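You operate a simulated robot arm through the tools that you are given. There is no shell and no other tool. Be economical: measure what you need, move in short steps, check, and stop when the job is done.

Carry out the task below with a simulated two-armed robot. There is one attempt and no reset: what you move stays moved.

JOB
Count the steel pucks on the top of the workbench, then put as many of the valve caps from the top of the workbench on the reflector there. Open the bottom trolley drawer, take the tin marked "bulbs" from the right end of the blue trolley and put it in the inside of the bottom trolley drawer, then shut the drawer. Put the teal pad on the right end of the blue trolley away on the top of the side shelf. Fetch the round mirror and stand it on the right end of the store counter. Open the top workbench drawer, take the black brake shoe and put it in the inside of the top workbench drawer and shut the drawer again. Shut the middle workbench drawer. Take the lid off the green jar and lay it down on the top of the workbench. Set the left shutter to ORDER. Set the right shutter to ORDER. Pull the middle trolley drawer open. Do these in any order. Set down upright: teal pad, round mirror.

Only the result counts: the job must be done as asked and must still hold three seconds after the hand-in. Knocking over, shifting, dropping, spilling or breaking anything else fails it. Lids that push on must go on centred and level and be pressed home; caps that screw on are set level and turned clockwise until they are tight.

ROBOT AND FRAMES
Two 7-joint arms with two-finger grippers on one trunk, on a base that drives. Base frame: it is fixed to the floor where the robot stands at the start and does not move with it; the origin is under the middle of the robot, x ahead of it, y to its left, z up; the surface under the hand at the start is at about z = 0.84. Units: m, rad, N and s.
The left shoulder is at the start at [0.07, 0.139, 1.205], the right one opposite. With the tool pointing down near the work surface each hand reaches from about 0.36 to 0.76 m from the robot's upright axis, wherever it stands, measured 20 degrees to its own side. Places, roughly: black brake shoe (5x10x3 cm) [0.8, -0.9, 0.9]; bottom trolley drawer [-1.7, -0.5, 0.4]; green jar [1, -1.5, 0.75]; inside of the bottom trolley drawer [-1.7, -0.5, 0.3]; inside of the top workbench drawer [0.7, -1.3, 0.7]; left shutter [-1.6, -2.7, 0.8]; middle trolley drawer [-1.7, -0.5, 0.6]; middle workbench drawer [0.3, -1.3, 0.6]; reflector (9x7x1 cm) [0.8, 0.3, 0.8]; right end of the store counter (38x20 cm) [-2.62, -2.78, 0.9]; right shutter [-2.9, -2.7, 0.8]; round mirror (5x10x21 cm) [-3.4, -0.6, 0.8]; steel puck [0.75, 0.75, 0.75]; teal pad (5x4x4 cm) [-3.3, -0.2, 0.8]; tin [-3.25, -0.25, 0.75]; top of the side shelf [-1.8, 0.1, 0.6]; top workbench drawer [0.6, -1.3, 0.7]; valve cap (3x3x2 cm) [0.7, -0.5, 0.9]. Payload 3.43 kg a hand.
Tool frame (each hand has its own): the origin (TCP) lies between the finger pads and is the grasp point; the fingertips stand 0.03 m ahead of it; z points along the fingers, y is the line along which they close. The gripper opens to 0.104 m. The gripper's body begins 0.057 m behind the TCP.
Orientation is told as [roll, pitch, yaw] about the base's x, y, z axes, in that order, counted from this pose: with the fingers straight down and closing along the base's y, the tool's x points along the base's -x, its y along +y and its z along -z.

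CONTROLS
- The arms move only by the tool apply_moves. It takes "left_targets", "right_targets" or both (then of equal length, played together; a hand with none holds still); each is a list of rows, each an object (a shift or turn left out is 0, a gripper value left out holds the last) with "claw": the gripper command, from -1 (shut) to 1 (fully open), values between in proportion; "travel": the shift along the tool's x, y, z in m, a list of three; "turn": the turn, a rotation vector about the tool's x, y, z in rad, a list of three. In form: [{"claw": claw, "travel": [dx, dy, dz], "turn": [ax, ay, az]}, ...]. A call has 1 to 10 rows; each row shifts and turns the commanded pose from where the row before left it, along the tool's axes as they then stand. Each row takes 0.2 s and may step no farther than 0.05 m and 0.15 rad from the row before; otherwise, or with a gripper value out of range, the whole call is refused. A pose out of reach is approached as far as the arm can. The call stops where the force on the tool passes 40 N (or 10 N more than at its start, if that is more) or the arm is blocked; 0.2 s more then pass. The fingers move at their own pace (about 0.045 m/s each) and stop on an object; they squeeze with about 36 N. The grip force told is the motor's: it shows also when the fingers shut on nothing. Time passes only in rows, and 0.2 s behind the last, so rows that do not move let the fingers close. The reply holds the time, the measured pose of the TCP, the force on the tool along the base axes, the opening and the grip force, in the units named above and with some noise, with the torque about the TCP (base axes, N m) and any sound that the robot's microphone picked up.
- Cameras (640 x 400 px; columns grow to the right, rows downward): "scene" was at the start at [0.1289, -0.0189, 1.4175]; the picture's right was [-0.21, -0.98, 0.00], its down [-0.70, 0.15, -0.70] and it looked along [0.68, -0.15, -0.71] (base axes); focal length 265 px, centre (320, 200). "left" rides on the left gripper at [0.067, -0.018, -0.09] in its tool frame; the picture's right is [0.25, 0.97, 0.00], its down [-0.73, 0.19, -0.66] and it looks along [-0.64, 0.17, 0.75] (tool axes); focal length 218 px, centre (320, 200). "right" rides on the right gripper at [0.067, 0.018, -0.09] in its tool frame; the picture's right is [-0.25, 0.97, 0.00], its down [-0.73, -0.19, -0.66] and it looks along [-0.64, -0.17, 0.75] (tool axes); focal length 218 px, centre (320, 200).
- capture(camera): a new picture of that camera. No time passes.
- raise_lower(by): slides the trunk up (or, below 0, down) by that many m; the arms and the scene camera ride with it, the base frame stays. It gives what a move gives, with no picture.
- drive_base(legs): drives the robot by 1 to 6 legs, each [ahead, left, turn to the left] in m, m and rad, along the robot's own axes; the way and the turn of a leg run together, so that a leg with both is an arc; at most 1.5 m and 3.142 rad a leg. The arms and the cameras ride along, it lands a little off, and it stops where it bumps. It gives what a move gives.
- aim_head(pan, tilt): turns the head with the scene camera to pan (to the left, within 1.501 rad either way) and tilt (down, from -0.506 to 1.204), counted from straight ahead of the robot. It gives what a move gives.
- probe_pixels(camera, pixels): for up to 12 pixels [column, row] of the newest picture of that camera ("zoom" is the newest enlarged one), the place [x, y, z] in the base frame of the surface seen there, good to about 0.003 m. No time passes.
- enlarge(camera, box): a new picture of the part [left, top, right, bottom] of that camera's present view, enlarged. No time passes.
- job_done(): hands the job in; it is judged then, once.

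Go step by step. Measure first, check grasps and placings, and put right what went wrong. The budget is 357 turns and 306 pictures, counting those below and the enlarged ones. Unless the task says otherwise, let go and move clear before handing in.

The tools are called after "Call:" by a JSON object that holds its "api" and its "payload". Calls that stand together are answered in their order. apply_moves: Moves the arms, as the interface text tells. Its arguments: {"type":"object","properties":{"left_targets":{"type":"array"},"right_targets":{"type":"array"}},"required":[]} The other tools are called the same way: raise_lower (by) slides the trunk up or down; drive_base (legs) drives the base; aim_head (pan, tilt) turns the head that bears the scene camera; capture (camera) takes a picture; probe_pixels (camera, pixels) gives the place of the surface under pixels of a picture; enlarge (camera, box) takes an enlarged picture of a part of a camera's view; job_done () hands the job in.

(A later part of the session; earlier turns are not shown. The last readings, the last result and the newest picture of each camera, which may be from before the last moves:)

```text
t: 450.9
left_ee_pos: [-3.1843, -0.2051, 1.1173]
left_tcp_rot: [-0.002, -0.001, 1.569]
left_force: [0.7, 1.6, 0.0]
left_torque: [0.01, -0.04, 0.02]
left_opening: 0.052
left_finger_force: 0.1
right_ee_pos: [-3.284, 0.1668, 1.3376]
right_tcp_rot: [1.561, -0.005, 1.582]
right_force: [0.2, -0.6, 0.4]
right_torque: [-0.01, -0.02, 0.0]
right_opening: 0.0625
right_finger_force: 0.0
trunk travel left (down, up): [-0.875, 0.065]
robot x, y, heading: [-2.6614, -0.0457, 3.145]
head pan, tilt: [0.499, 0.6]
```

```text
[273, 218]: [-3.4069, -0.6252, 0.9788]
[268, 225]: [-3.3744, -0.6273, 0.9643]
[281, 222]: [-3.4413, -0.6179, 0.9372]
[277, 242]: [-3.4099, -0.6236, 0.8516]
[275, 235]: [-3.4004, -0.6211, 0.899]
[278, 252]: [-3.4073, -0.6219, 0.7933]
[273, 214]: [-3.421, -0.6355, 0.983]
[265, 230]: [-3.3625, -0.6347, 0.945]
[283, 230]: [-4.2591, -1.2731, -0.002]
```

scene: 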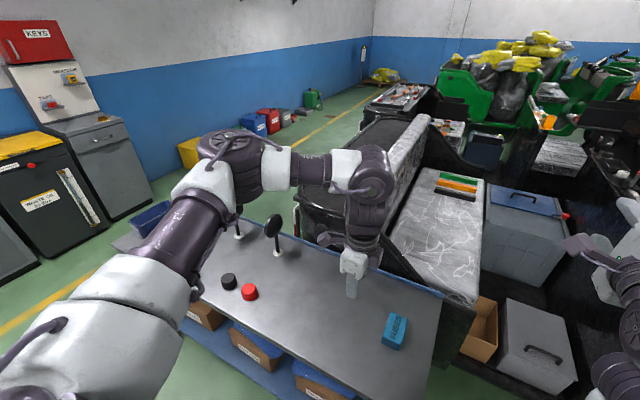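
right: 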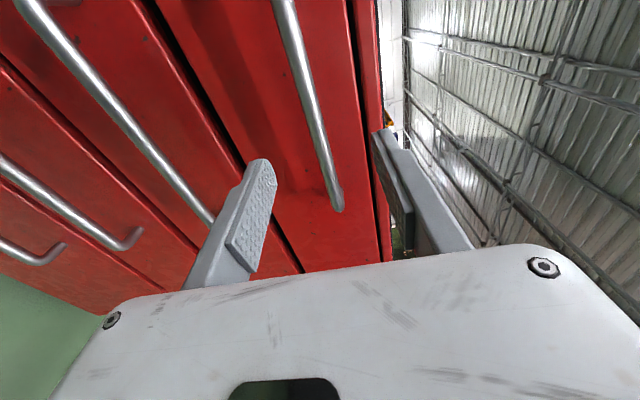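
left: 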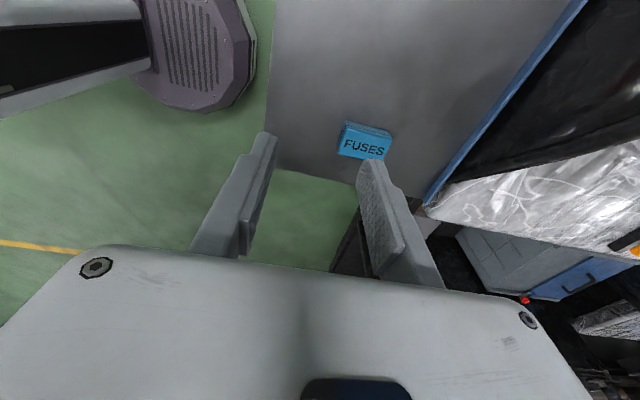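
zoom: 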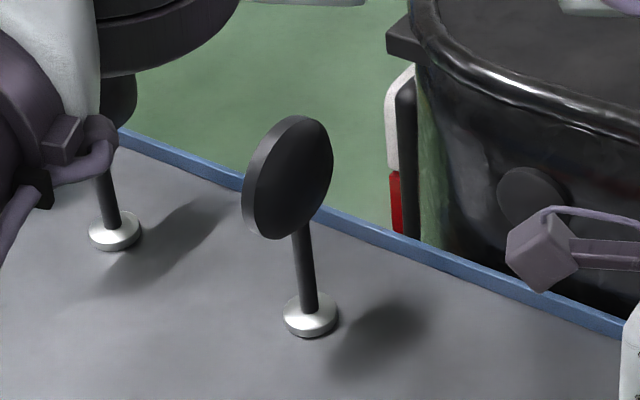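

The disc's normal is along y: y −0.622…−0.644, x centre −3.407, top z 0.985. I'll grip the disc from above with the left hand closing along y.

Call:
{"api": "apply_moves", "payload": {"left_targets": [{"turn": [0, 0, -0.15], "claw": 0.2}, {"turn": [0, 0, -0.15]}, {"turn": [0, 0, -0.15]}, {"turn": [0, 0, -0.15]}, {"turn": [0, 0, -0.15]}, {"turn": [0, 0, -0.15]}, {"turn": [0, 0, -0.15]}, {"turn": [0, 0, -0.15]}, {"turn": [0, 0, -0.15]}, {"turn": [0, 0, -0.15]}]}}

Call:
{"api": "apply_moves", "payload": {"left_targets": [{"turn": [0, 0, -0.071]}]}}

Call:
{"api": "drive_base", "payload": {"legs": [[0, 0.43, 0], [0.1, 0, 0]]}}

Call:
{"api": "capture", "payload": {"camera": "left"}}

```text
t: 453.1
left_ee_pos: [-3.1841, -0.2056, 1.1156]
left_tcp_rot: [-0.004, 0.003, 3.07]
left_force: [0.3, -0.7, -0.3]
left_torque: [-0.02, -0.02, 0.02]
left_opening: 0.062
left_finger_force: 0.1
right_ee_pos: [-3.2839, 0.1676, 1.3378]
right_tcp_rot: [1.56, -0.003, 1.58]
right_force: [-0.1, 0.1, -0.1]
right_torque: [0.02, -0.02, 0.0]
right_opening: 0.0627
right_finger_force: 0.0
trunk travel left (down, up): [-0.875, 0.065]
robot x, y, heading: [-2.6614, -0.0491, 3.145]
head pan, tilt: [0.499, 0.6]
```

```text
t: 453.6
left_ee_pos: [-3.1849, -0.2066, 1.1158]
left_tcp_rot: [-0.004, 0.001, 3.139]
left_force: [0.1, 0.2, 0.5]
left_torque: [0.02, 0.02, 0.01]
left_opening: 0.0622
left_finger_force: 0.2
right_ee_pos: [-3.2847, 0.1665, 1.339]
right_tcp_rot: [1.561, -0.003, 1.58]
right_force: [-0.3, 1.3, -1.1]
right_torque: [0.0, -0.02, 0.0]
right_opening: 0.0624
right_finger_force: 0.0
trunk travel left (down, up): [-0.875, 0.065]
robot x, y, heading: [-2.66, -0.0463, 3.144]
head pan, tilt: [0.499, 0.6]
```

```text
t: 456.9
left_ee_pos: [-3.2884, -0.6337, 1.1173]
left_tcp_rot: [-0.002, 0.0, 3.131]
left_force: [0.7, 0.6, 0.5]
left_torque: [-0.01, 0.03, -0.01]
left_opening: 0.0623
left_finger_force: 0.1
right_ee_pos: [-3.3828, -0.2614, 1.341]
right_tcp_rot: [1.562, -0.004, 1.57]
right_force: [-0.1, 0.1, 0.0]
right_torque: [0.01, -0.01, -0.01]
right_opening: 0.0621
right_finger_force: 0.1
trunk travel left (down, up): [-0.875, 0.065]
robot x, y, heading: [-2.7647, -0.4781, 3.134]
head pan, tilt: [0.499, 0.6]
```

```text
156 pictures are left
```

left: 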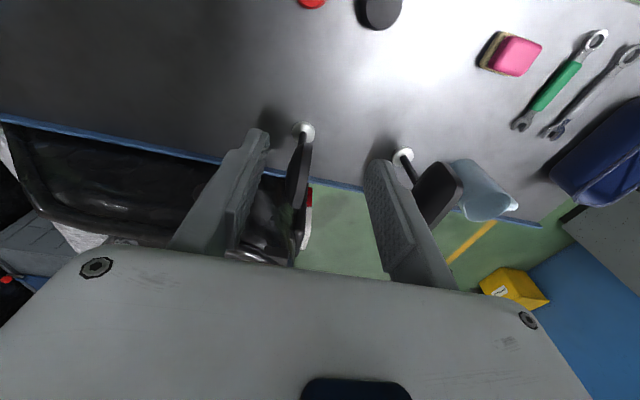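

The disc is seen edge-on at (300,170), between the fingers. I'll probe it and the base.

Call:
{"api": "probe_pixels", "payload": {"camera": "left", "pixels": [[304, 128], [302, 145], [296, 165], [305, 165], [292, 190], [300, 190], [290, 210]]}}

Call:
{"api": "enlarge", "payload": {"camera": "left", "box": [250, 100, 350, 270]}}

```text
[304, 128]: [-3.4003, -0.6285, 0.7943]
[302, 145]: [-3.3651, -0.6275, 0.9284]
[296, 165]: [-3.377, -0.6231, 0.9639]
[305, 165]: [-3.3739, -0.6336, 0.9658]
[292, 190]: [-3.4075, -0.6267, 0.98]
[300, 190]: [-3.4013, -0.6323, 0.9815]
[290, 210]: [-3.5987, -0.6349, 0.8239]
```

```text
2.35 times, centred on (300, 185) of left
```

zoom: 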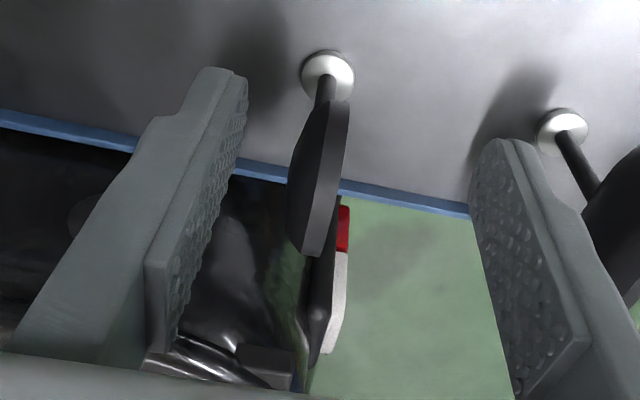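

Disc y≈−0.631, x −3.407, top 0.983. Move over it and descend to TCP z 0.945.

Call:
{"api": "apply_moves", "payload": {"left_targets": [{"travel": [-0.04, -0.003, 0]}, {"travel": [-0.04, 0, 0]}, {"travel": [-0.039, 0, 0]}, {"travel": [0, 0, 0.04]}, {"travel": [0, 0, 0.04]}]}}

Call:
{"api": "capture", "payload": {"camera": "left"}}

```text
t: 458.1
left_ee_pos: [-3.4085, -0.6276, 1.0363]
left_tcp_rot: [-0.002, 0.003, 3.13]
left_force: [0.7, -0.3, -0.9]
left_torque: [-0.01, -0.03, 0.0]
left_opening: 0.0623
left_finger_force: 0.2
right_ee_pos: [-3.3867, -0.2613, 1.338]
right_tcp_rot: [1.561, -0.005, 1.57]
right_force: [0.4, -0.3, 0.8]
right_torque: [0.0, -0.01, 0.02]
right_opening: 0.0626
right_finger_force: 0.1
trunk travel left (down, up): [-0.875, 0.065]
robot x, y, heading: [-2.7669, -0.4801, 3.132]
head pan, tilt: [0.499, 0.6]
```

```text
154 pictures are left
```

left: 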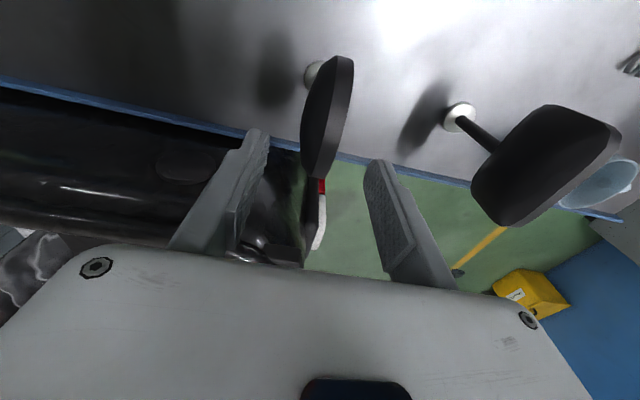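

Call:
{"api": "apply_moves", "payload": {"left_targets": [{"travel": [0, 0.002, 0.04]}, {"travel": [0, 0, 0.04]}, {"travel": [0, 0, 0.01]}, {"claw": -1}, {}, {}, {}, {}, {}]}}

Call:
{"api": "capture", "payload": {"camera": "left"}}

```text
t: 460.1
left_ee_pos: [-3.4088, -0.628, 0.9459]
left_tcp_rot: [-0.003, 0.003, 3.13]
left_force: [0.3, 0.9, -0.5]
left_torque: [0.07, 0.0, 0.01]
left_opening: 0.0275
left_finger_force: 35.9
right_ee_pos: [-3.3876, -0.2598, 1.339]
right_tcp_rot: [1.561, -0.004, 1.57]
right_force: [-0.8, -0.9, -0.1]
right_torque: [0.02, -0.02, 0.02]
right_opening: 0.0624
right_finger_force: 0.1
trunk travel left (down, up): [-0.875, 0.065]
robot x, y, heading: [-2.767, -0.4764, 3.129]
head pan, tilt: [0.499, 0.6]
```

```text
153 pictures are left
```

left: 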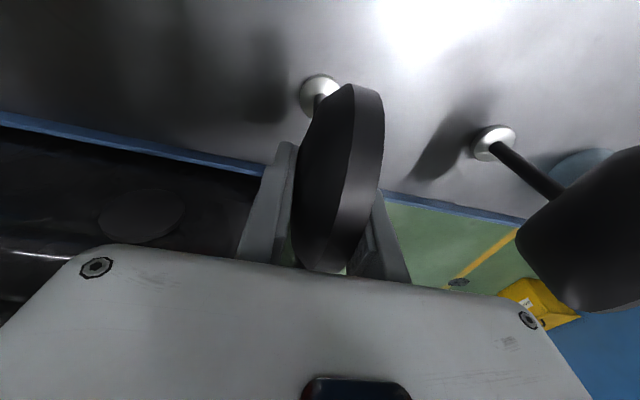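

Gripped (27.5 mm). Lift and check.

Call:
{"api": "apply_moves", "payload": {"left_targets": [{"travel": [0, 0, -0.02]}, {"travel": [0, 0, -0.04]}, {"travel": [0, 0, -0.05]}, {"travel": [0, 0, -0.05]}, {"travel": [0.04, 0, -0.03]}, {"travel": [0.04, 0, -0.03]}, {"travel": [0.04, 0, -0.02]}]}}

Call:
{"api": "capture", "payload": {"camera": "left"}}

Call:
{"api": "capture", "payload": {"camera": "scene"}}

```text
t: 461.8
left_ee_pos: [-3.2862, -0.6315, 1.1862]
left_tcp_rot: [-0.001, 0.0, 3.131]
left_force: [-0.1, -1.3, -2.3]
left_torque: [-0.01, 0.06, -0.01]
left_opening: 0.0277
left_finger_force: 36.3
right_ee_pos: [-3.3845, -0.2597, 1.3389]
right_tcp_rot: [1.563, -0.004, 1.57]
right_force: [0.0, 0.8, -0.9]
right_torque: [-0.01, 0.02, 0.01]
right_opening: 0.0621
right_finger_force: 0.1
trunk travel left (down, up): [-0.875, 0.065]
robot x, y, heading: [-2.7656, -0.4808, 3.131]
head pan, tilt: [0.499, 0.6]
```

```text
152 pictures are left
```

left: 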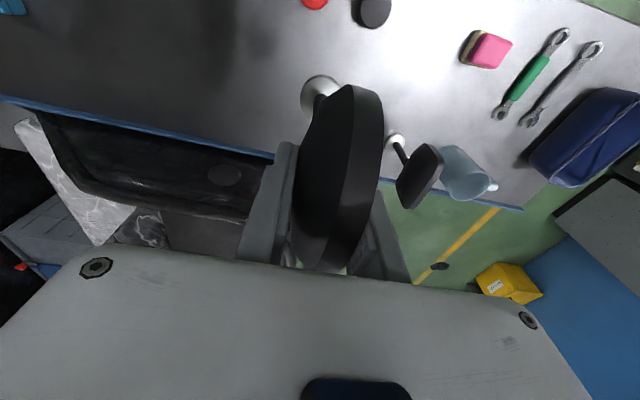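

```text
151 pictures are left
```

scene: 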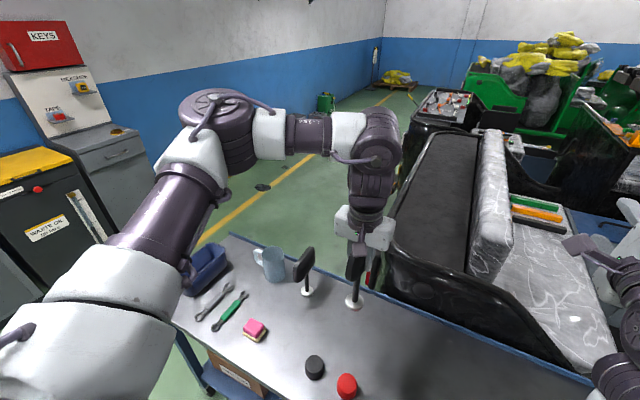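

Mirror held upright. I'll back off, go down the aisle and turn to face the store counter.

Call:
{"api": "drive_base", "payload": {"legs": [[-0.2, 0, 0], [0, 1.15, 0], [0, 0, 1.57]]}}

Call:
{"api": "aim_head", "payload": {"pan": 0.0, "tilt": 0.5}}

Call:
{"api": "capture", "payload": {"camera": "scene"}}

```text
t: 472.6
left_ee_pos: [-2.4445, -2.1561, 1.184]
left_tcp_rot: [-0.002, 0.001, -1.595]
left_force: [1.0, 0.3, -2.2]
left_torque: [0.03, 0.02, 0.04]
left_opening: 0.0276
left_finger_force: 36.0
right_ee_pos: [-2.8178, -2.2464, 1.339]
right_tcp_rot: [1.56, -0.004, 3.128]
right_force: [-0.4, -1.2, 0.2]
right_torque: [-0.02, 0.01, 0.01]
right_opening: 0.0621
right_finger_force: 0.0
trunk travel left (down, up): [-0.875, 0.065]
robot x, y, heading: [-2.5956, -1.6295, -1.593]
head pan, tilt: [0.499, 0.6]
```

```text
t: 473.6
left_ee_pos: [-2.445, -2.1543, 1.1847]
left_tcp_rot: [-0.003, 0.001, -1.596]
left_force: [-0.3, 0.6, -3.2]
left_torque: [-0.01, 0.03, -0.02]
left_opening: 0.0275
left_finger_force: 35.8
right_ee_pos: [-2.8176, -2.2471, 1.3378]
right_tcp_rot: [1.56, -0.003, 3.129]
right_force: [-0.5, -0.7, -0.1]
right_torque: [-0.02, 0.02, 0.0]
right_opening: 0.0625
right_finger_force: 0.1
trunk travel left (down, up): [-0.875, 0.065]
robot x, y, heading: [-2.5943, -1.6276, -1.595]
head pan, tilt: [0.0, 0.499]
```

```text
150 pictures are left
```

scene: 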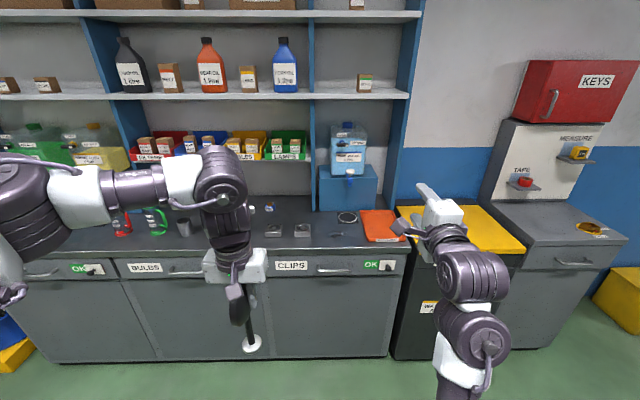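

Call:
{"api": "enlarge", "payload": {"camera": "scene", "box": [240, 180, 420, 290]}}

Call:
{"api": "enlarge", "payload": {"camera": "scene", "box": [340, 245, 420, 290]}}

Call:
{"api": "probe_pixels", "payload": {"camera": "scene", "pixels": [[300, 235], [360, 240], [400, 245], [345, 215], [383, 225], [302, 229], [350, 195], [388, 265], [370, 265], [393, 265], [330, 246], [330, 205]]}}

```text
3.56 times, centred on (330, 235) of scene
```

zoom: 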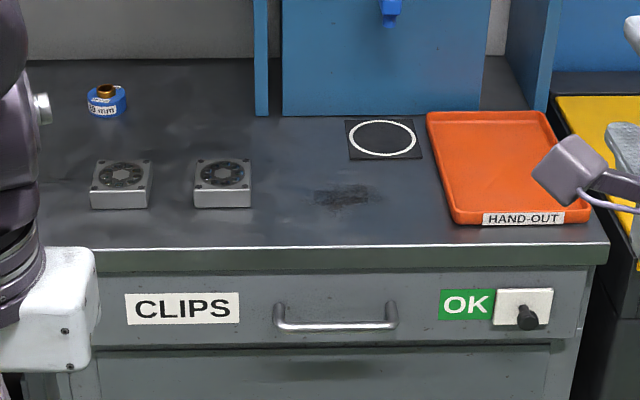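

```text
8.00 times, centred on (380, 268) of scene
```

zoom: 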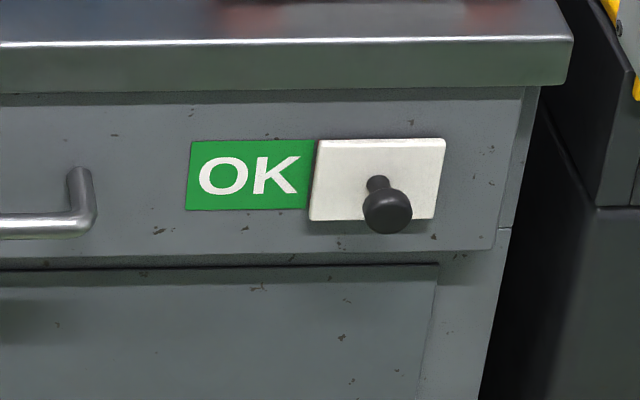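

```text
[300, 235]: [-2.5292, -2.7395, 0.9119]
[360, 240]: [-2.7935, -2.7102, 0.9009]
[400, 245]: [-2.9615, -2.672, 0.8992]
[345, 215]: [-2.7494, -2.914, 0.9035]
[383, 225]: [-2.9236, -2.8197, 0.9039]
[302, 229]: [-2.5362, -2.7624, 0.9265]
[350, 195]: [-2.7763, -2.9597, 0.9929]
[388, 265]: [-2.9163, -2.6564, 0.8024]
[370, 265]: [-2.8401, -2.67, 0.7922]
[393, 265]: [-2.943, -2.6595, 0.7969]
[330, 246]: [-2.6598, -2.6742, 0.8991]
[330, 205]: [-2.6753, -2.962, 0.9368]
```

The shutter plate covers ORDER and must slide left (toward +x). For the mirror, the free spot is near [-2.68,-2.78]. I'll check the overhead shelf's position first.

Call:
{"api": "probe_pixels", "payload": {"camera": "scene", "pixels": [[330, 96], [300, 15], [410, 60], [317, 60], [350, 130], [395, 160], [290, 150], [347, 170], [445, 230], [530, 90]]}}

```text
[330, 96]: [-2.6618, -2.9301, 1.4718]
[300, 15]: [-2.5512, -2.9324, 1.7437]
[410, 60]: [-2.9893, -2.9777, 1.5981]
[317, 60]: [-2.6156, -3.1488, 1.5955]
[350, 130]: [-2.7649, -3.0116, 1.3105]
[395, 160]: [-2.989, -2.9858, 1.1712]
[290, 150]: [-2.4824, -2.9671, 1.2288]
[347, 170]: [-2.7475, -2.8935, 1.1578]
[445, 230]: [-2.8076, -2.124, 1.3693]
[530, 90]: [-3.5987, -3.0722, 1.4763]
```

Shelf front is at y=−2.93, so y=−2.76 is safe. I'll drive the mirror over [-2.67,-2.7] and check.

Call:
{"api": "drive_base", "payload": {"legs": [[0, -0.237, 0.024], [0.53, 0, 0]]}}

Call:
{"api": "aim_head", "payload": {"pan": 0.0, "tilt": 0.7}}

Call:
{"api": "capture", "payload": {"camera": "scene"}}

Call:
{"api": "capture", "payload": {"camera": "left"}}

```text
t: 478.0
left_ee_pos: [-2.6737, -2.6791, 1.1855]
left_tcp_rot: [0.0, -0.002, -1.582]
left_force: [0.7, 0.9, -2.4]
left_torque: [-0.01, -0.01, 0.0]
left_opening: 0.0279
left_finger_force: 36.2
right_ee_pos: [-3.0449, -2.7753, 1.3383]
right_tcp_rot: [1.562, -0.002, -3.141]
right_force: [0.0, -0.7, -0.3]
right_torque: [0.04, -0.01, -0.01]
right_opening: 0.0625
right_finger_force: 0.1
trunk travel left (down, up): [-0.875, 0.065]
robot x, y, heading: [-2.828, -2.1583, -1.579]
head pan, tilt: [0.0, 0.499]
```

```text
t: 478.7
left_ee_pos: [-2.6747, -2.6802, 1.1848]
left_tcp_rot: [-0.001, 0.001, -1.58]
left_force: [-0.1, 0.6, -2.5]
left_torque: [0.01, -0.02, 0.0]
left_opening: 0.0276
left_finger_force: 35.9
right_ee_pos: [-3.0454, -2.7764, 1.3376]
right_tcp_rot: [1.559, -0.002, -3.14]
right_force: [0.5, 0.5, -0.3]
right_torque: [0.02, 0.03, 0.01]
right_opening: 0.0623
right_finger_force: 0.1
trunk travel left (down, up): [-0.875, 0.065]
robot x, y, heading: [-2.8256, -2.1572, -1.583]
head pan, tilt: [0.0, 0.7]
```

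```text
147 pictures are left
```

scene: 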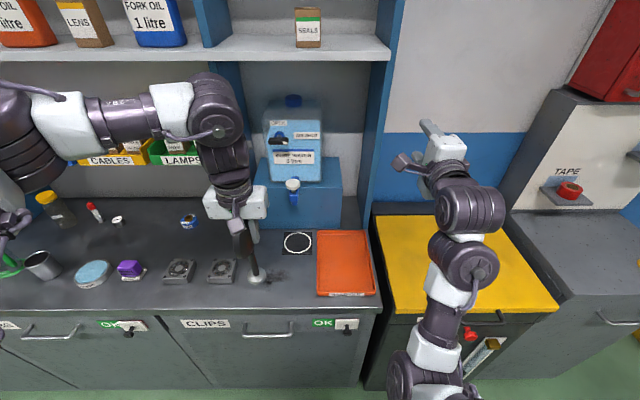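

```text
146 pictures are left
```

left: 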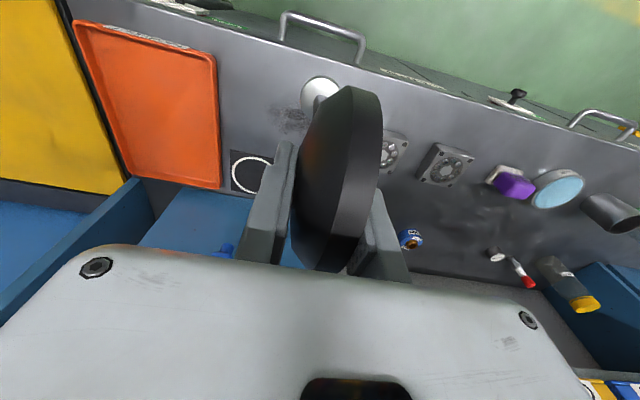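

Next: 7.5 cm forward, then down to base contact at TCP z≈1.07.

Call:
{"api": "apply_moves", "payload": {"left_targets": [{"travel": [-0.04, 0, 0]}, {"travel": [-0.035, 0, 0.01]}, {"travel": [0, 0, 0.04]}, {"travel": [0, 0, 0.04]}, {"travel": [0, 0, 0.015]}, {"travel": [0, 0, 0.005]}]}}

Call:
{"api": "capture", "payload": {"camera": "scene"}}

Call:
{"api": "enlarge", "payload": {"camera": "scene", "box": [180, 170, 320, 300]}}

```text
t: 480.1
left_ee_pos: [-2.6739, -2.7531, 1.0737]
left_tcp_rot: [-0.001, 0.002, -1.582]
left_force: [0.4, -0.8, -2.2]
left_torque: [0.0, -0.01, -0.05]
left_opening: 0.0277
left_finger_force: 36.2
right_ee_pos: [-3.0452, -2.7774, 1.3388]
right_tcp_rot: [1.561, -0.002, -3.14]
right_force: [0.0, -0.6, -0.5]
right_torque: [0.02, 0.0, -0.01]
right_opening: 0.0624
right_finger_force: 0.1
trunk travel left (down, up): [-0.875, 0.065]
robot x, y, heading: [-2.8296, -2.1558, -1.582]
head pan, tilt: [0.0, 0.7]
```

```text
145 pictures are left
```

scene: 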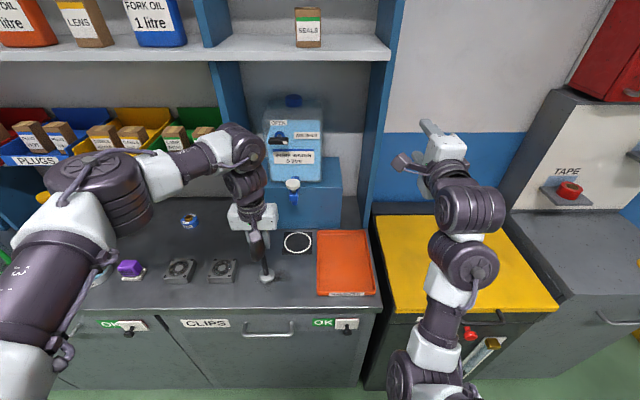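

```text
3.08 times, centred on (250, 235) of scene
```

zoom: 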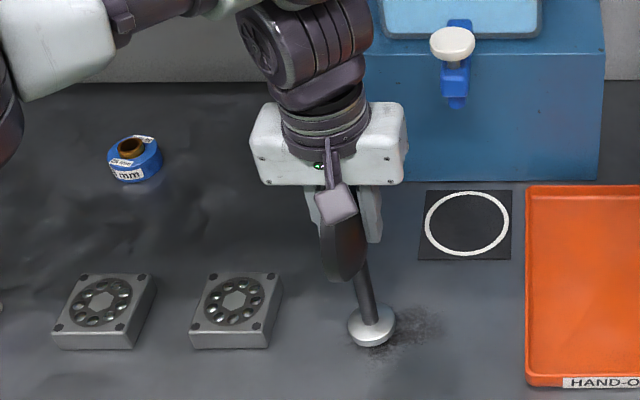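

Near the surface. I'll lower in 2 mm steps to contact.

Call:
{"api": "apply_moves", "payload": {"left_targets": [{"travel": [0, 0, 0.002]}, {"travel": [0, 0, 0.002]}, {"travel": [0, 0, 0.002]}]}}

```text
t: 480.9
left_ee_pos: [-2.6753, -2.7551, 1.0677]
left_tcp_rot: [-0.003, 0.002, -1.583]
left_force: [0.1, 0.2, -2.5]
left_torque: [0.01, -0.01, -0.04]
left_opening: 0.0274
left_finger_force: 35.8
right_ee_pos: [-3.0454, -2.7768, 1.3388]
right_tcp_rot: [1.561, -0.003, -3.139]
right_force: [-0.4, 0.3, 0.2]
right_torque: [0.01, 0.03, 0.01]
right_opening: 0.0625
right_finger_force: 0.1
trunk travel left (down, up): [-0.875, 0.065]
robot x, y, heading: [-2.8297, -2.1599, -1.579]
head pan, tilt: [0.0, 0.7]
```

Call:
{"api": "apply_moves", "payload": {"left_targets": [{"travel": [0, 0, 0.002]}, {"travel": [0, 0, 0.002]}]}}

```text
t: 481.5
left_ee_pos: [-2.6744, -2.7548, 1.0655]
left_tcp_rot: [-0.001, -0.003, -1.58]
left_force: [2.1, -4.6, 15.8]
left_torque: [-0.35, -0.51, -0.08]
left_opening: 0.0273
left_finger_force: 35.4
right_ee_pos: [-3.0449, -2.7747, 1.3404]
right_tcp_rot: [1.564, -0.003, -3.14]
right_force: [-0.6, 0.0, -0.1]
right_torque: [-0.01, -0.06, -0.03]
right_opening: 0.0625
right_finger_force: 0.0
trunk travel left (down, up): [-0.875, 0.065]
robot x, y, heading: [-2.827, -2.155, -1.578]
head pan, tilt: [0.0, 0.7]
```

Contact (16 N up). I'll relieve 1 mm and open gently.

Call:
{"api": "apply_moves", "payload": {"left_targets": [{"travel": [0, 0, -0.001]}, {"claw": -0.3}, {"claw": 0.1}, {"claw": 0.4}, {}, {}]}}

Call:
{"api": "enlarge", "payload": {"camera": "scene", "box": [180, 170, 320, 300]}}

Call:
{"api": "apply_moves", "payload": {"left_targets": [{"travel": [0, 0, -0.04]}, {"travel": [0, 0, -0.04]}, {"travel": [0, 0, -0.04]}, {"travel": [0, 0, -0.03]}]}}

Call:
{"api": "capture", "payload": {"camera": "scene"}}

Call:
{"api": "capture", "payload": {"camera": "left"}}

```text
t: 482.9
left_ee_pos: [-2.6738, -2.7532, 1.0654]
left_tcp_rot: [-0.001, 0.001, -1.581]
left_force: [-0.3, 0.3, 0.1]
left_torque: [-0.01, 0.03, -0.01]
left_opening: 0.0726
left_finger_force: 0.1
right_ee_pos: [-3.046, -2.7758, 1.3383]
right_tcp_rot: [1.56, -0.003, -3.139]
right_force: [1.0, -0.9, -0.2]
right_torque: [-0.02, -0.01, -0.03]
right_opening: 0.0624
right_finger_force: 0.1
trunk travel left (down, up): [-0.875, 0.065]
robot x, y, heading: [-2.8281, -2.1549, -1.577]
head pan, tilt: [0.0, 0.7]
```

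```text
3.08 times, centred on (250, 235) of scene
```

zoom: 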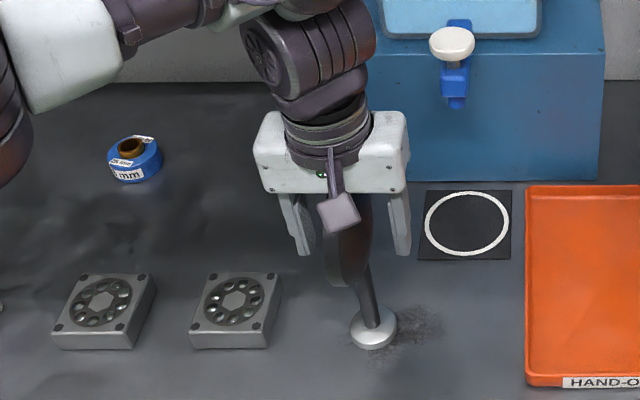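

```text
t: 483.9
left_ee_pos: [-2.674, -2.7518, 1.2181]
left_tcp_rot: [-0.001, 0.001, -1.581]
left_force: [-0.6, -0.9, -0.6]
left_torque: [0.01, 0.01, 0.05]
left_opening: 0.0727
left_finger_force: 0.2
right_ee_pos: [-3.0464, -2.776, 1.3391]
right_tcp_rot: [1.561, -0.005, -3.139]
right_force: [0.7, -0.3, -0.6]
right_torque: [0.01, -0.01, 0.0]
right_opening: 0.0624
right_finger_force: 0.0
trunk travel left (down, up): [-0.875, 0.065]
robot x, y, heading: [-2.8291, -2.1566, -1.576]
head pan, tilt: [0.0, 0.7]
```

```text
142 pictures are left
```

scene: 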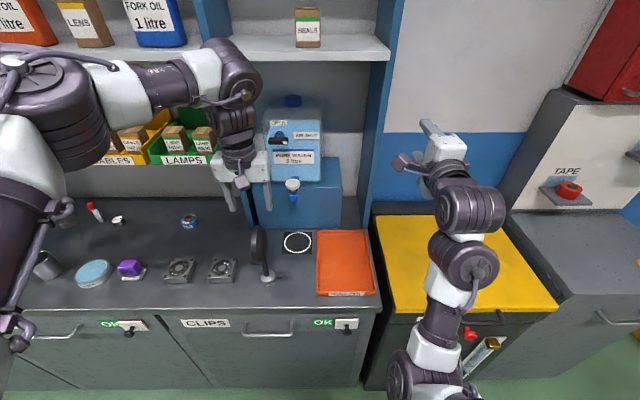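

```text
141 pictures are left
```

left: 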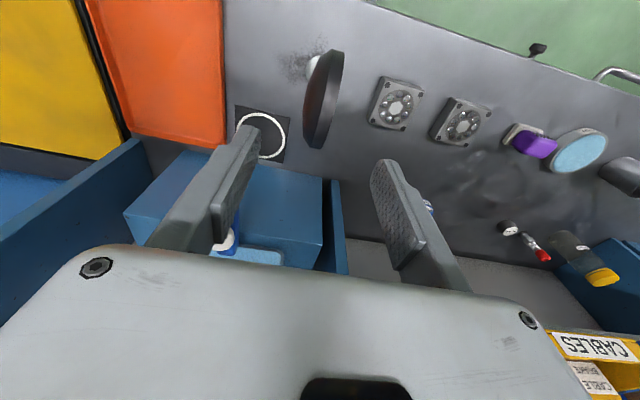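

The mirror stands upright on the counter's right end. Now the right shutter (knob at [-2.92,-2.65,0.80]): back off, tuck the left hand, lower the trunk.

Call:
{"api": "drive_base", "payload": {"legs": [[-0.35, 0, 0.008]]}}

Call:
{"api": "apply_moves", "payload": {"left_targets": [{"travel": [0.04, 0, -0.03]}, {"travel": [0.04, 0, -0.03]}, {"travel": [0.04, 0, -0.03]}, {"travel": [0.03, 0, -0.03]}], "right_targets": [{"travel": [0, -0.04, 0.0]}, {"travel": [0, -0.04, 0.0]}, {"travel": [0, -0.04, 0.02]}, {"travel": [0, -0.04, 0.02]}]}}

Call:
{"api": "raise_lower", "payload": {"by": -0.38}}

Call:
{"api": "aim_head", "payload": {"pan": -0.1, "tilt": 0.5}}

Call:
{"api": "capture", "payload": {"camera": "scene"}}

```text
t: 486.2
left_ee_pos: [-2.6681, -2.4025, 1.2163]
left_tcp_rot: [-0.002, 0.005, -1.575]
left_force: [-0.8, 0.3, -0.5]
left_torque: [0.01, 0.02, 0.01]
left_opening: 0.0728
left_finger_force: 0.2
right_ee_pos: [-3.0389, -2.4279, 1.3374]
right_tcp_rot: [1.559, -0.004, -3.136]
right_force: [-0.1, 0.0, -0.4]
right_torque: [0.02, 0.01, 0.0]
right_opening: 0.0624
right_finger_force: 0.1
trunk travel left (down, up): [-0.875, 0.065]
robot x, y, heading: [-2.8264, -1.8052, -1.573]
head pan, tilt: [0.0, 0.7]
```

```text
t: 487.2
left_ee_pos: [-2.6655, -2.2524, 1.3364]
left_tcp_rot: [-0.003, 0.0, -1.574]
left_force: [-0.3, -0.2, -0.2]
left_torque: [-0.01, -0.03, -0.01]
left_opening: 0.0728
left_finger_force: 0.0
right_ee_pos: [-3.0417, -2.4646, 1.1778]
right_tcp_rot: [1.563, -0.007, -3.135]
right_force: [0.0, -0.4, 0.3]
right_torque: [0.04, 0.0, 0.0]
right_opening: 0.0625
right_finger_force: 0.1
trunk travel left (down, up): [-0.875, 0.065]
robot x, y, heading: [-2.8247, -1.7999, -1.57]
head pan, tilt: [0.0, 0.7]
```

```text
t: 490.9
left_ee_pos: [-2.6663, -2.2531, 0.956]
left_tcp_rot: [-0.002, 0.001, -1.573]
left_force: [-0.4, 0.1, -0.4]
left_torque: [0.02, -0.04, -0.01]
left_opening: 0.0726
left_finger_force: 0.0
right_ee_pos: [-3.0417, -2.4658, 0.7982]
right_tcp_rot: [1.56, -0.004, -3.137]
right_force: [0.0, 0.2, -0.3]
right_torque: [0.01, 0.02, 0.0]
right_opening: 0.0624
right_finger_force: 0.1
trunk travel left (down, up): [-0.495, 0.445]
robot x, y, heading: [-2.8253, -1.809, -1.572]
head pan, tilt: [0.0, 0.7]
```

```text
t: 491.6
left_ee_pos: [-2.6662, -2.2533, 0.9563]
left_tcp_rot: [-0.003, 0.002, -1.574]
left_force: [-0.3, 0.4, 0.1]
left_torque: [0.0, -0.01, -0.01]
left_opening: 0.0729
left_finger_force: 0.0
right_ee_pos: [-3.0412, -2.4655, 0.7965]
right_tcp_rot: [1.562, -0.002, -3.134]
right_force: [0.4, 0.0, 0.1]
right_torque: [0.02, 0.01, -0.01]
right_opening: 0.0625
right_finger_force: 0.0
trunk travel left (down, up): [-0.495, 0.445]
robot x, y, heading: [-2.8287, -1.8064, -1.575]
head pan, tilt: [-0.099, 0.499]
```

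```text
140 pictures are left
```

scene: 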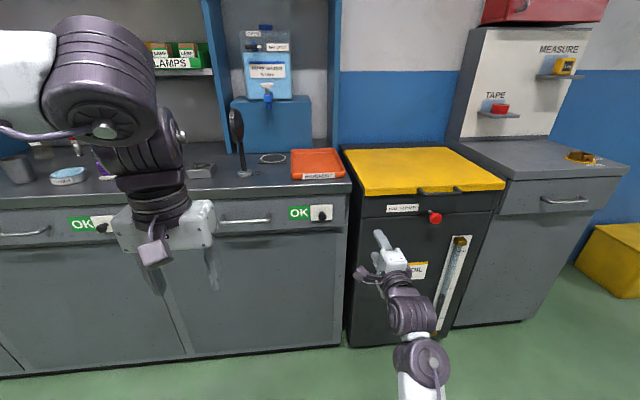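

Call:
{"api": "enlarge", "payload": {"camera": "scene", "box": [270, 190, 350, 240]}}

Call:
{"api": "probe_pixels", "payload": {"camera": "scene", "pixels": [[321, 216], [317, 210], [330, 210], [300, 213], [289, 213], [310, 213], [334, 212], [323, 217]]}}

```text
8.00 times, centred on (310, 215) of scene
```

zoom: 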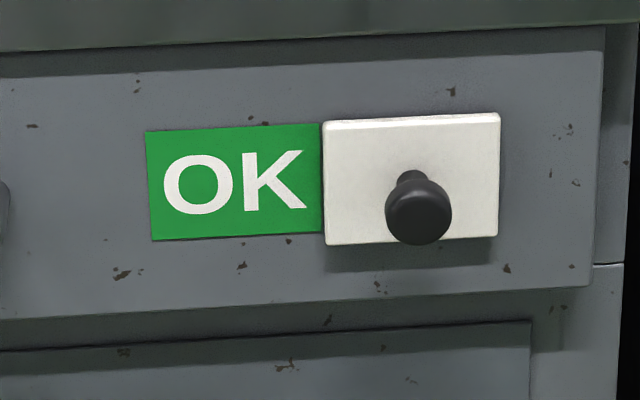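

```text
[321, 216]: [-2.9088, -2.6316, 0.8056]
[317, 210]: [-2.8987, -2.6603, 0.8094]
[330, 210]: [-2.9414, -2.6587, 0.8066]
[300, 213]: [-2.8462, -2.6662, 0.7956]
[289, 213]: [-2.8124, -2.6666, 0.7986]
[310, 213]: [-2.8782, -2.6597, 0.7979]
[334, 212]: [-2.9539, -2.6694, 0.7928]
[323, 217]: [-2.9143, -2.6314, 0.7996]
```

Knob centre [-2.912,-2.631,0.800]; the plate must travel ≈0.07 m toward +x. I'll drive the open right hand onto the knob.

Call:
{"api": "drive_base", "payload": {"legs": [[0, 0.129, 0], [0.1, 0, 0]]}}

Call:
{"api": "capture", "payload": {"camera": "right"}}

Call:
{"api": "capture", "payload": {"camera": "scene"}}

```text
t: 493.6
left_ee_pos: [-2.5374, -2.355, 0.9548]
left_tcp_rot: [-0.002, 0.001, -1.576]
left_force: [-0.5, 0.4, -0.2]
left_torque: [0.02, 0.01, 0.0]
left_opening: 0.0728
left_finger_force: 0.1
right_ee_pos: [-2.9112, -2.5687, 0.7982]
right_tcp_rot: [1.558, -0.003, -3.135]
right_force: [-0.5, -0.8, -0.1]
right_torque: [0.0, 0.02, 0.01]
right_opening: 0.0625
right_finger_force: 0.1
trunk travel left (down, up): [-0.495, 0.445]
robot x, y, heading: [-2.698, -1.906, -1.577]
head pan, tilt: [-0.099, 0.499]
```

```text
138 pictures are left
```

right: 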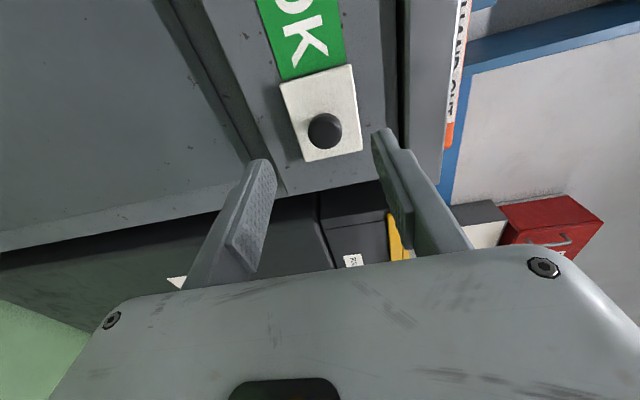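

```text
137 pictures are left
```

scene: 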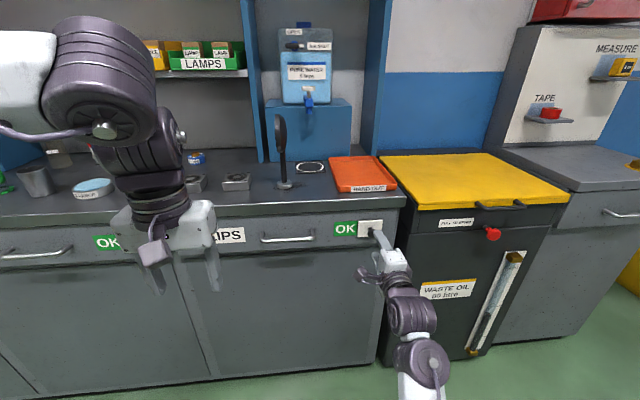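

Aligned. Advance 5.5 cm and close on the knob.

Call:
{"api": "apply_moves", "payload": {"right_targets": [{"travel": [0, 0.002, 0.03]}, {"travel": [0, 0, 0.026]}, {"claw": -1}, {}, {}, {}, {}]}}

Call:
{"api": "capture", "payload": {"camera": "right"}}

```text
t: 495.2
left_ee_pos: [-2.5359, -2.3553, 0.9557]
left_tcp_rot: [-0.001, 0.003, -1.574]
left_force: [0.1, -1.0, 0.1]
left_torque: [-0.02, 0.02, 0.02]
left_opening: 0.0728
left_finger_force: 0.0
right_ee_pos: [-2.9105, -2.623, 0.8001]
right_tcp_rot: [1.562, -0.005, -3.134]
right_force: [0.1, -1.0, 3.1]
right_torque: [-0.03, -0.03, -0.1]
right_opening: 0.0251
right_finger_force: 44.5
trunk travel left (down, up): [-0.495, 0.445]
robot x, y, heading: [-2.696, -1.9052, -1.569]
head pan, tilt: [-0.099, 0.499]
```

```text
136 pictures are left
```

right: 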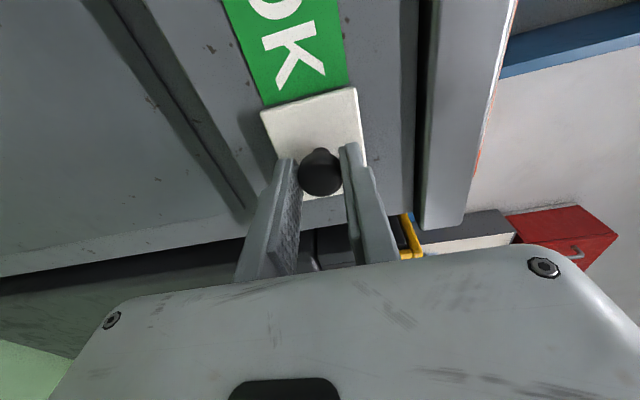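

Knob gripped (25 mm). Slide it by driving 7 cm left.

Call:
{"api": "drive_base", "payload": {"legs": [[0, 0.07, 0]]}}

Call:
{"api": "capture", "payload": {"camera": "right"}}

Call:
{"api": "capture", "payload": {"camera": "scene"}}

```text
t: 496.3
left_ee_pos: [-2.4657, -2.3533, 0.9568]
left_tcp_rot: [-0.004, 0.0, -1.574]
left_force: [0.4, -0.2, 0.1]
left_torque: [0.01, 0.02, -0.01]
left_opening: 0.0729
left_finger_force: 0.1
right_ee_pos: [-2.8408, -2.6227, 0.7996]
right_tcp_rot: [1.559, -0.006, -3.134]
right_force: [-5.3, 0.2, 5.6]
right_torque: [-0.07, 0.01, 0.24]
right_opening: 0.0249
right_finger_force: 45.2
trunk travel left (down, up): [-0.495, 0.445]
robot x, y, heading: [-2.6255, -1.9035, -1.573]
head pan, tilt: [-0.099, 0.499]
```

```text
135 pictures are left
```

right: 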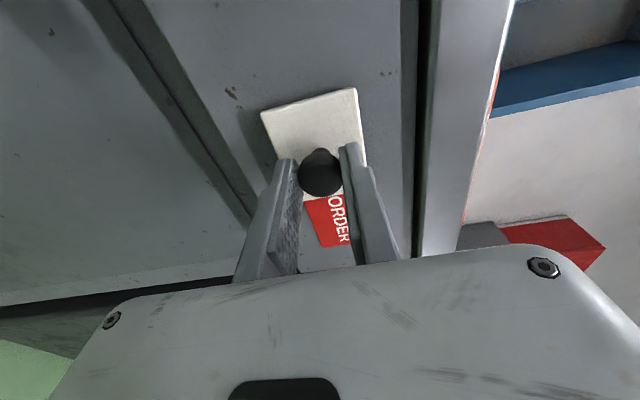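

```text
134 pictures are left
```

scene: 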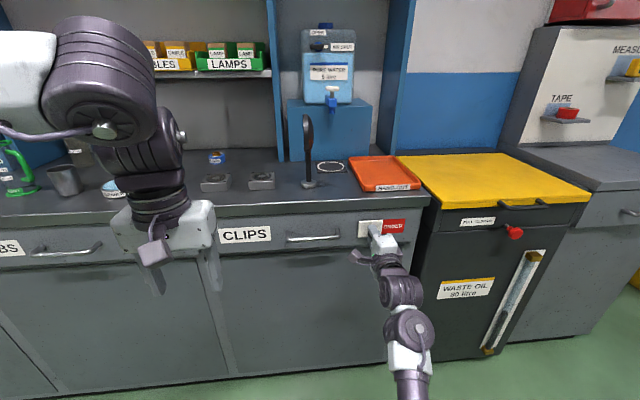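

ORDER is exposed. I'll nudge a bit further to the stop, then release and check.

Call:
{"api": "drive_base", "payload": {"legs": [[0, 0.01, 0]]}}

Call:
{"api": "apply_moves", "payload": {"right_targets": [{"claw": 0.2}, {}, {}, {"travel": [0, 0, -0.04]}, {"travel": [0, 0, -0.04]}]}}

Call:
{"api": "enlarge", "payload": {"camera": "scene", "box": [330, 200, 430, 260]}}

Call:
{"api": "capture", "payload": {"camera": "right"}}

```text
t: 497.0
left_ee_pos: [-2.4612, -2.3545, 0.9569]
left_tcp_rot: [0.0, 0.0, -1.576]
left_force: [-0.2, 0.1, 0.4]
left_torque: [0.02, 0.02, 0.0]
left_opening: 0.0727
left_finger_force: 0.1
right_ee_pos: [-2.8381, -2.6221, 0.7995]
right_tcp_rot: [1.565, 0.003, 3.138]
right_force: [-29.5, 0.5, 7.0]
right_torque: [-0.15, 0.07, 0.14]
right_opening: 0.0246
right_finger_force: 45.4
trunk travel left (down, up): [-0.495, 0.445]
robot x, y, heading: [-2.6174, -1.9066, -1.578]
head pan, tilt: [-0.099, 0.499]
```

```text
t: 498.2
left_ee_pos: [-2.4577, -2.3541, 0.9559]
left_tcp_rot: [-0.002, 0.001, -1.576]
left_force: [-0.3, 0.8, 0.8]
left_torque: [-0.02, 0.03, -0.02]
left_opening: 0.0729
left_finger_force: 0.0
right_ee_pos: [-2.8348, -2.5402, 0.8019]
right_tcp_rot: [1.563, -0.002, 3.139]
right_force: [-0.3, -1.0, -0.2]
right_torque: [0.03, -0.01, 0.01]
right_opening: 0.0623
right_finger_force: 0.1
trunk travel left (down, up): [-0.495, 0.445]
robot x, y, heading: [-2.6165, -1.9047, -1.568]
head pan, tilt: [-0.099, 0.499]
```

```text
6.40 times, centred on (380, 230) of scene
```

zoom: 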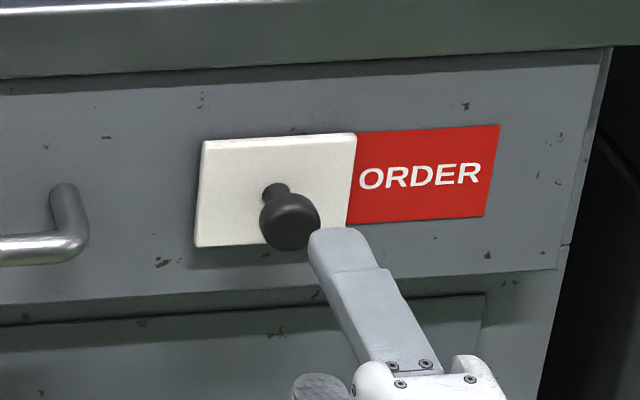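

```text
132 pictures are left
```

right: 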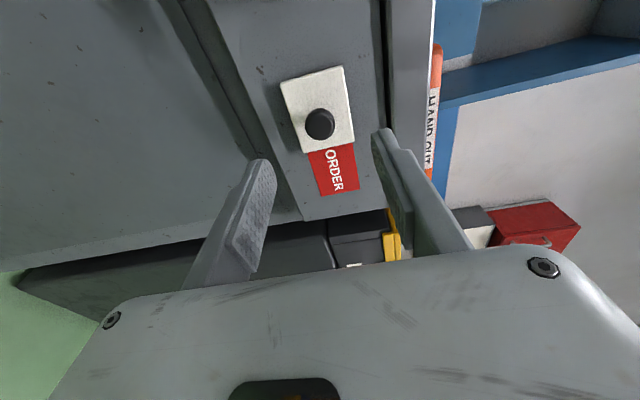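

The right shutter reads ORDER. There are three shutters; the left one is near x=−1.6. I'll drive left and measure it.

Call:
{"api": "drive_base", "payload": {"legs": [[-0.1, 0, 0], [0, 1.1, 0]]}}

Call:
{"api": "aim_head", "payload": {"pan": 0.0, "tilt": 0.5}}

Call:
{"api": "capture", "payload": {"camera": "scene"}}

```text
t: 504.6
left_ee_pos: [-1.3488, -2.2625, 0.9559]
left_tcp_rot: [-0.001, 0.002, -1.583]
left_force: [-0.5, -0.2, -0.4]
left_torque: [0.01, 0.01, -0.01]
left_opening: 0.0727
left_finger_force: 0.0
right_ee_pos: [-1.7298, -2.4457, 0.8008]
right_tcp_rot: [1.563, -0.001, 3.131]
right_force: [0.3, -0.5, -0.6]
right_torque: [0.01, 0.0, 0.02]
right_opening: 0.0624
right_finger_force: 0.1
trunk travel left (down, up): [-0.495, 0.445]
robot x, y, heading: [-1.5023, -1.8117, -1.578]
head pan, tilt: [-0.099, 0.499]
```

```text
t: 505.3
left_ee_pos: [-1.3486, -2.2615, 0.9562]
left_tcp_rot: [-0.003, 0.003, -1.583]
left_force: [0.2, 0.4, 0.3]
left_torque: [-0.01, -0.03, -0.05]
left_opening: 0.0729
left_finger_force: 0.1
right_ee_pos: [-1.7297, -2.4459, 0.8007]
right_tcp_rot: [1.562, -0.002, 3.132]
right_force: [-0.2, 1.0, 0.5]
right_torque: [0.03, 0.03, 0.01]
right_opening: 0.0625
right_finger_force: 0.0
trunk travel left (down, up): [-0.495, 0.445]
robot x, y, heading: [-1.5014, -1.8097, -1.576]
head pan, tilt: [0.0, 0.499]
```

```text
131 pictures are left
```

scene: 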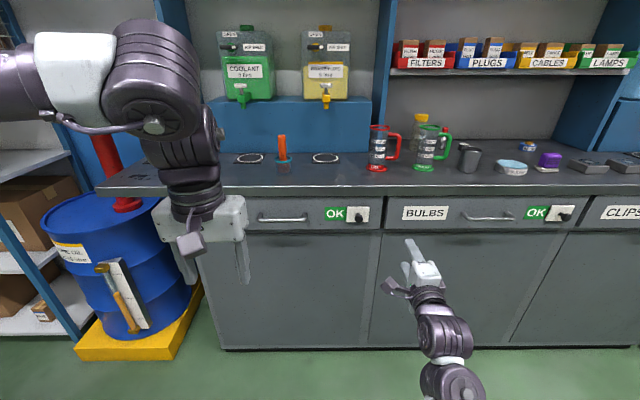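

Call:
{"api": "enlarge", "payload": {"camera": "scene", "box": [310, 190, 390, 240]}}

Call:
{"api": "probe_pixels", "payload": {"camera": "scene", "pixels": [[358, 218], [356, 217], [350, 212], [366, 212], [328, 214], [344, 214], [335, 214], [80, 240], [100, 300]]}}

```text
8.00 times, centred on (350, 215) of scene
```

zoom: 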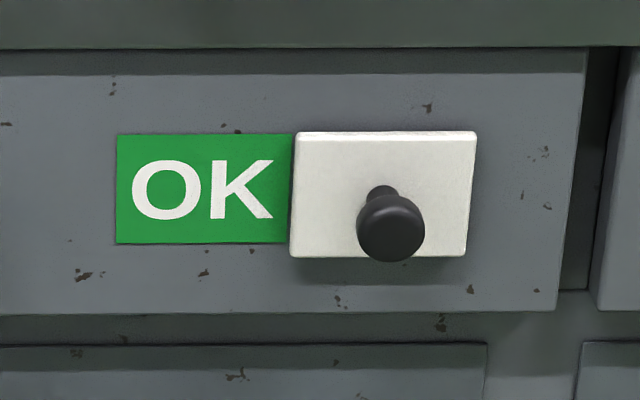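

```text
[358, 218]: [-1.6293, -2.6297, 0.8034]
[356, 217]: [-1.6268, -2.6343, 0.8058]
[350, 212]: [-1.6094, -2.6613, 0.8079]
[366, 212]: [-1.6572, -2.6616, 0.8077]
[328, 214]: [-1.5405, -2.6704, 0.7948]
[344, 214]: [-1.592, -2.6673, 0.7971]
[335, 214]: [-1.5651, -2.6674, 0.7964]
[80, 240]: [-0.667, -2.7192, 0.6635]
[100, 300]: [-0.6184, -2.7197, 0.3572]
```

Knob at [-1.630,-2.630,0.80]. Align and approach.

Call:
{"api": "drive_base", "payload": {"legs": [[0, 0.1, 0.005], [0.12, 0, 0]]}}

Call:
{"api": "capture", "payload": {"camera": "right"}}

```text
t: 507.3
left_ee_pos: [-1.2489, -2.3806, 0.9566]
left_tcp_rot: [-0.004, 0.002, -1.581]
left_force: [-0.5, 0.3, -0.2]
left_torque: [0.03, 0.01, 0.02]
left_opening: 0.0728
left_finger_force: 0.1
right_ee_pos: [-1.6292, -2.5653, 0.8013]
right_tcp_rot: [1.562, -0.003, 3.132]
right_force: [0.7, 0.1, 0.1]
right_torque: [-0.06, -0.01, -0.01]
right_opening: 0.0622
right_finger_force: 0.1
trunk travel left (down, up): [-0.495, 0.445]
robot x, y, heading: [-1.4045, -1.9297, -1.579]
head pan, tilt: [0.0, 0.499]
```

```text
129 pictures are left
```

right: 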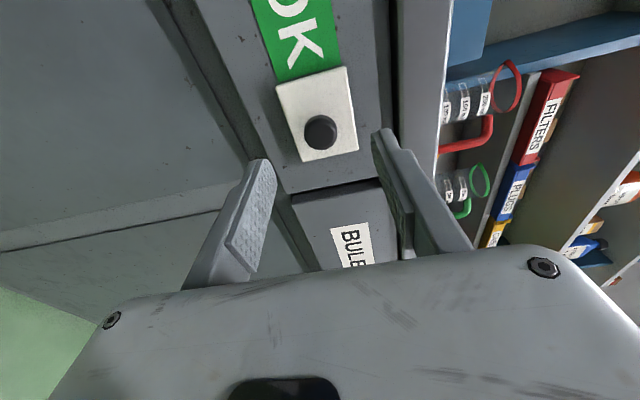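

Aligned. Advance, close, and slide left by driving 7.5 cm.

Call:
{"api": "apply_moves", "payload": {"right_targets": [{"travel": [0, 0, 0.03]}, {"travel": [0, 0, 0.028]}, {"claw": -1}, {}, {}, {}, {}]}}

Call:
{"api": "drive_base", "payload": {"legs": [[0, 0.075, 0]]}}

Call:
{"api": "capture", "payload": {"camera": "right"}}

```text
t: 508.9
left_ee_pos: [-1.2511, -2.3812, 0.9554]
left_tcp_rot: [-0.001, 0.002, -1.581]
left_force: [0.8, -0.1, -0.2]
left_torque: [-0.01, 0.01, 0.02]
left_opening: 0.0728
left_finger_force: 0.2
right_ee_pos: [-1.6268, -2.6242, 0.7994]
right_tcp_rot: [1.56, -0.001, 3.134]
right_force: [0.5, 0.6, -8.1]
right_torque: [0.18, -0.02, -0.05]
right_opening: 0.0248
right_finger_force: 44.9
trunk travel left (down, up): [-0.495, 0.445]
robot x, y, heading: [-1.406, -1.9288, -1.581]
head pan, tilt: [0.0, 0.499]
```

```text
t: 509.9
left_ee_pos: [-1.1758, -2.3813, 0.9568]
left_tcp_rot: [0.001, 0.001, -1.581]
left_force: [0.1, -0.1, -0.8]
left_torque: [-0.01, 0.02, 0.0]
left_opening: 0.0728
left_finger_force: 0.0
right_ee_pos: [-1.5572, -2.6247, 0.8006]
right_tcp_rot: [1.56, 0.001, 3.127]
right_force: [-17.9, 2.5, -9.0]
right_torque: [0.19, 0.02, -0.49]
right_opening: 0.0248
right_finger_force: 45.2
trunk travel left (down, up): [-0.495, 0.445]
robot x, y, heading: [-1.3326, -1.9332, -1.579]
head pan, tilt: [0.0, 0.499]
```

```text
128 pictures are left
```

right: 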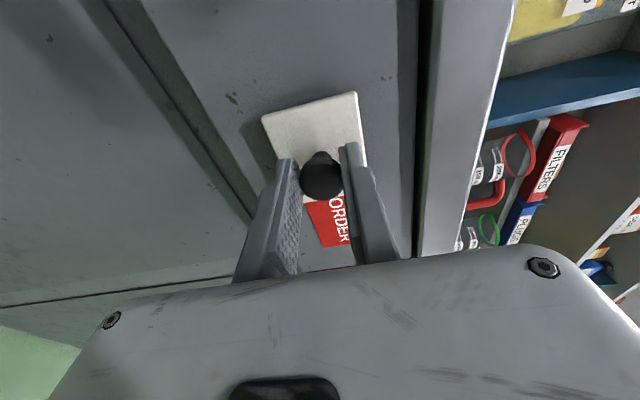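

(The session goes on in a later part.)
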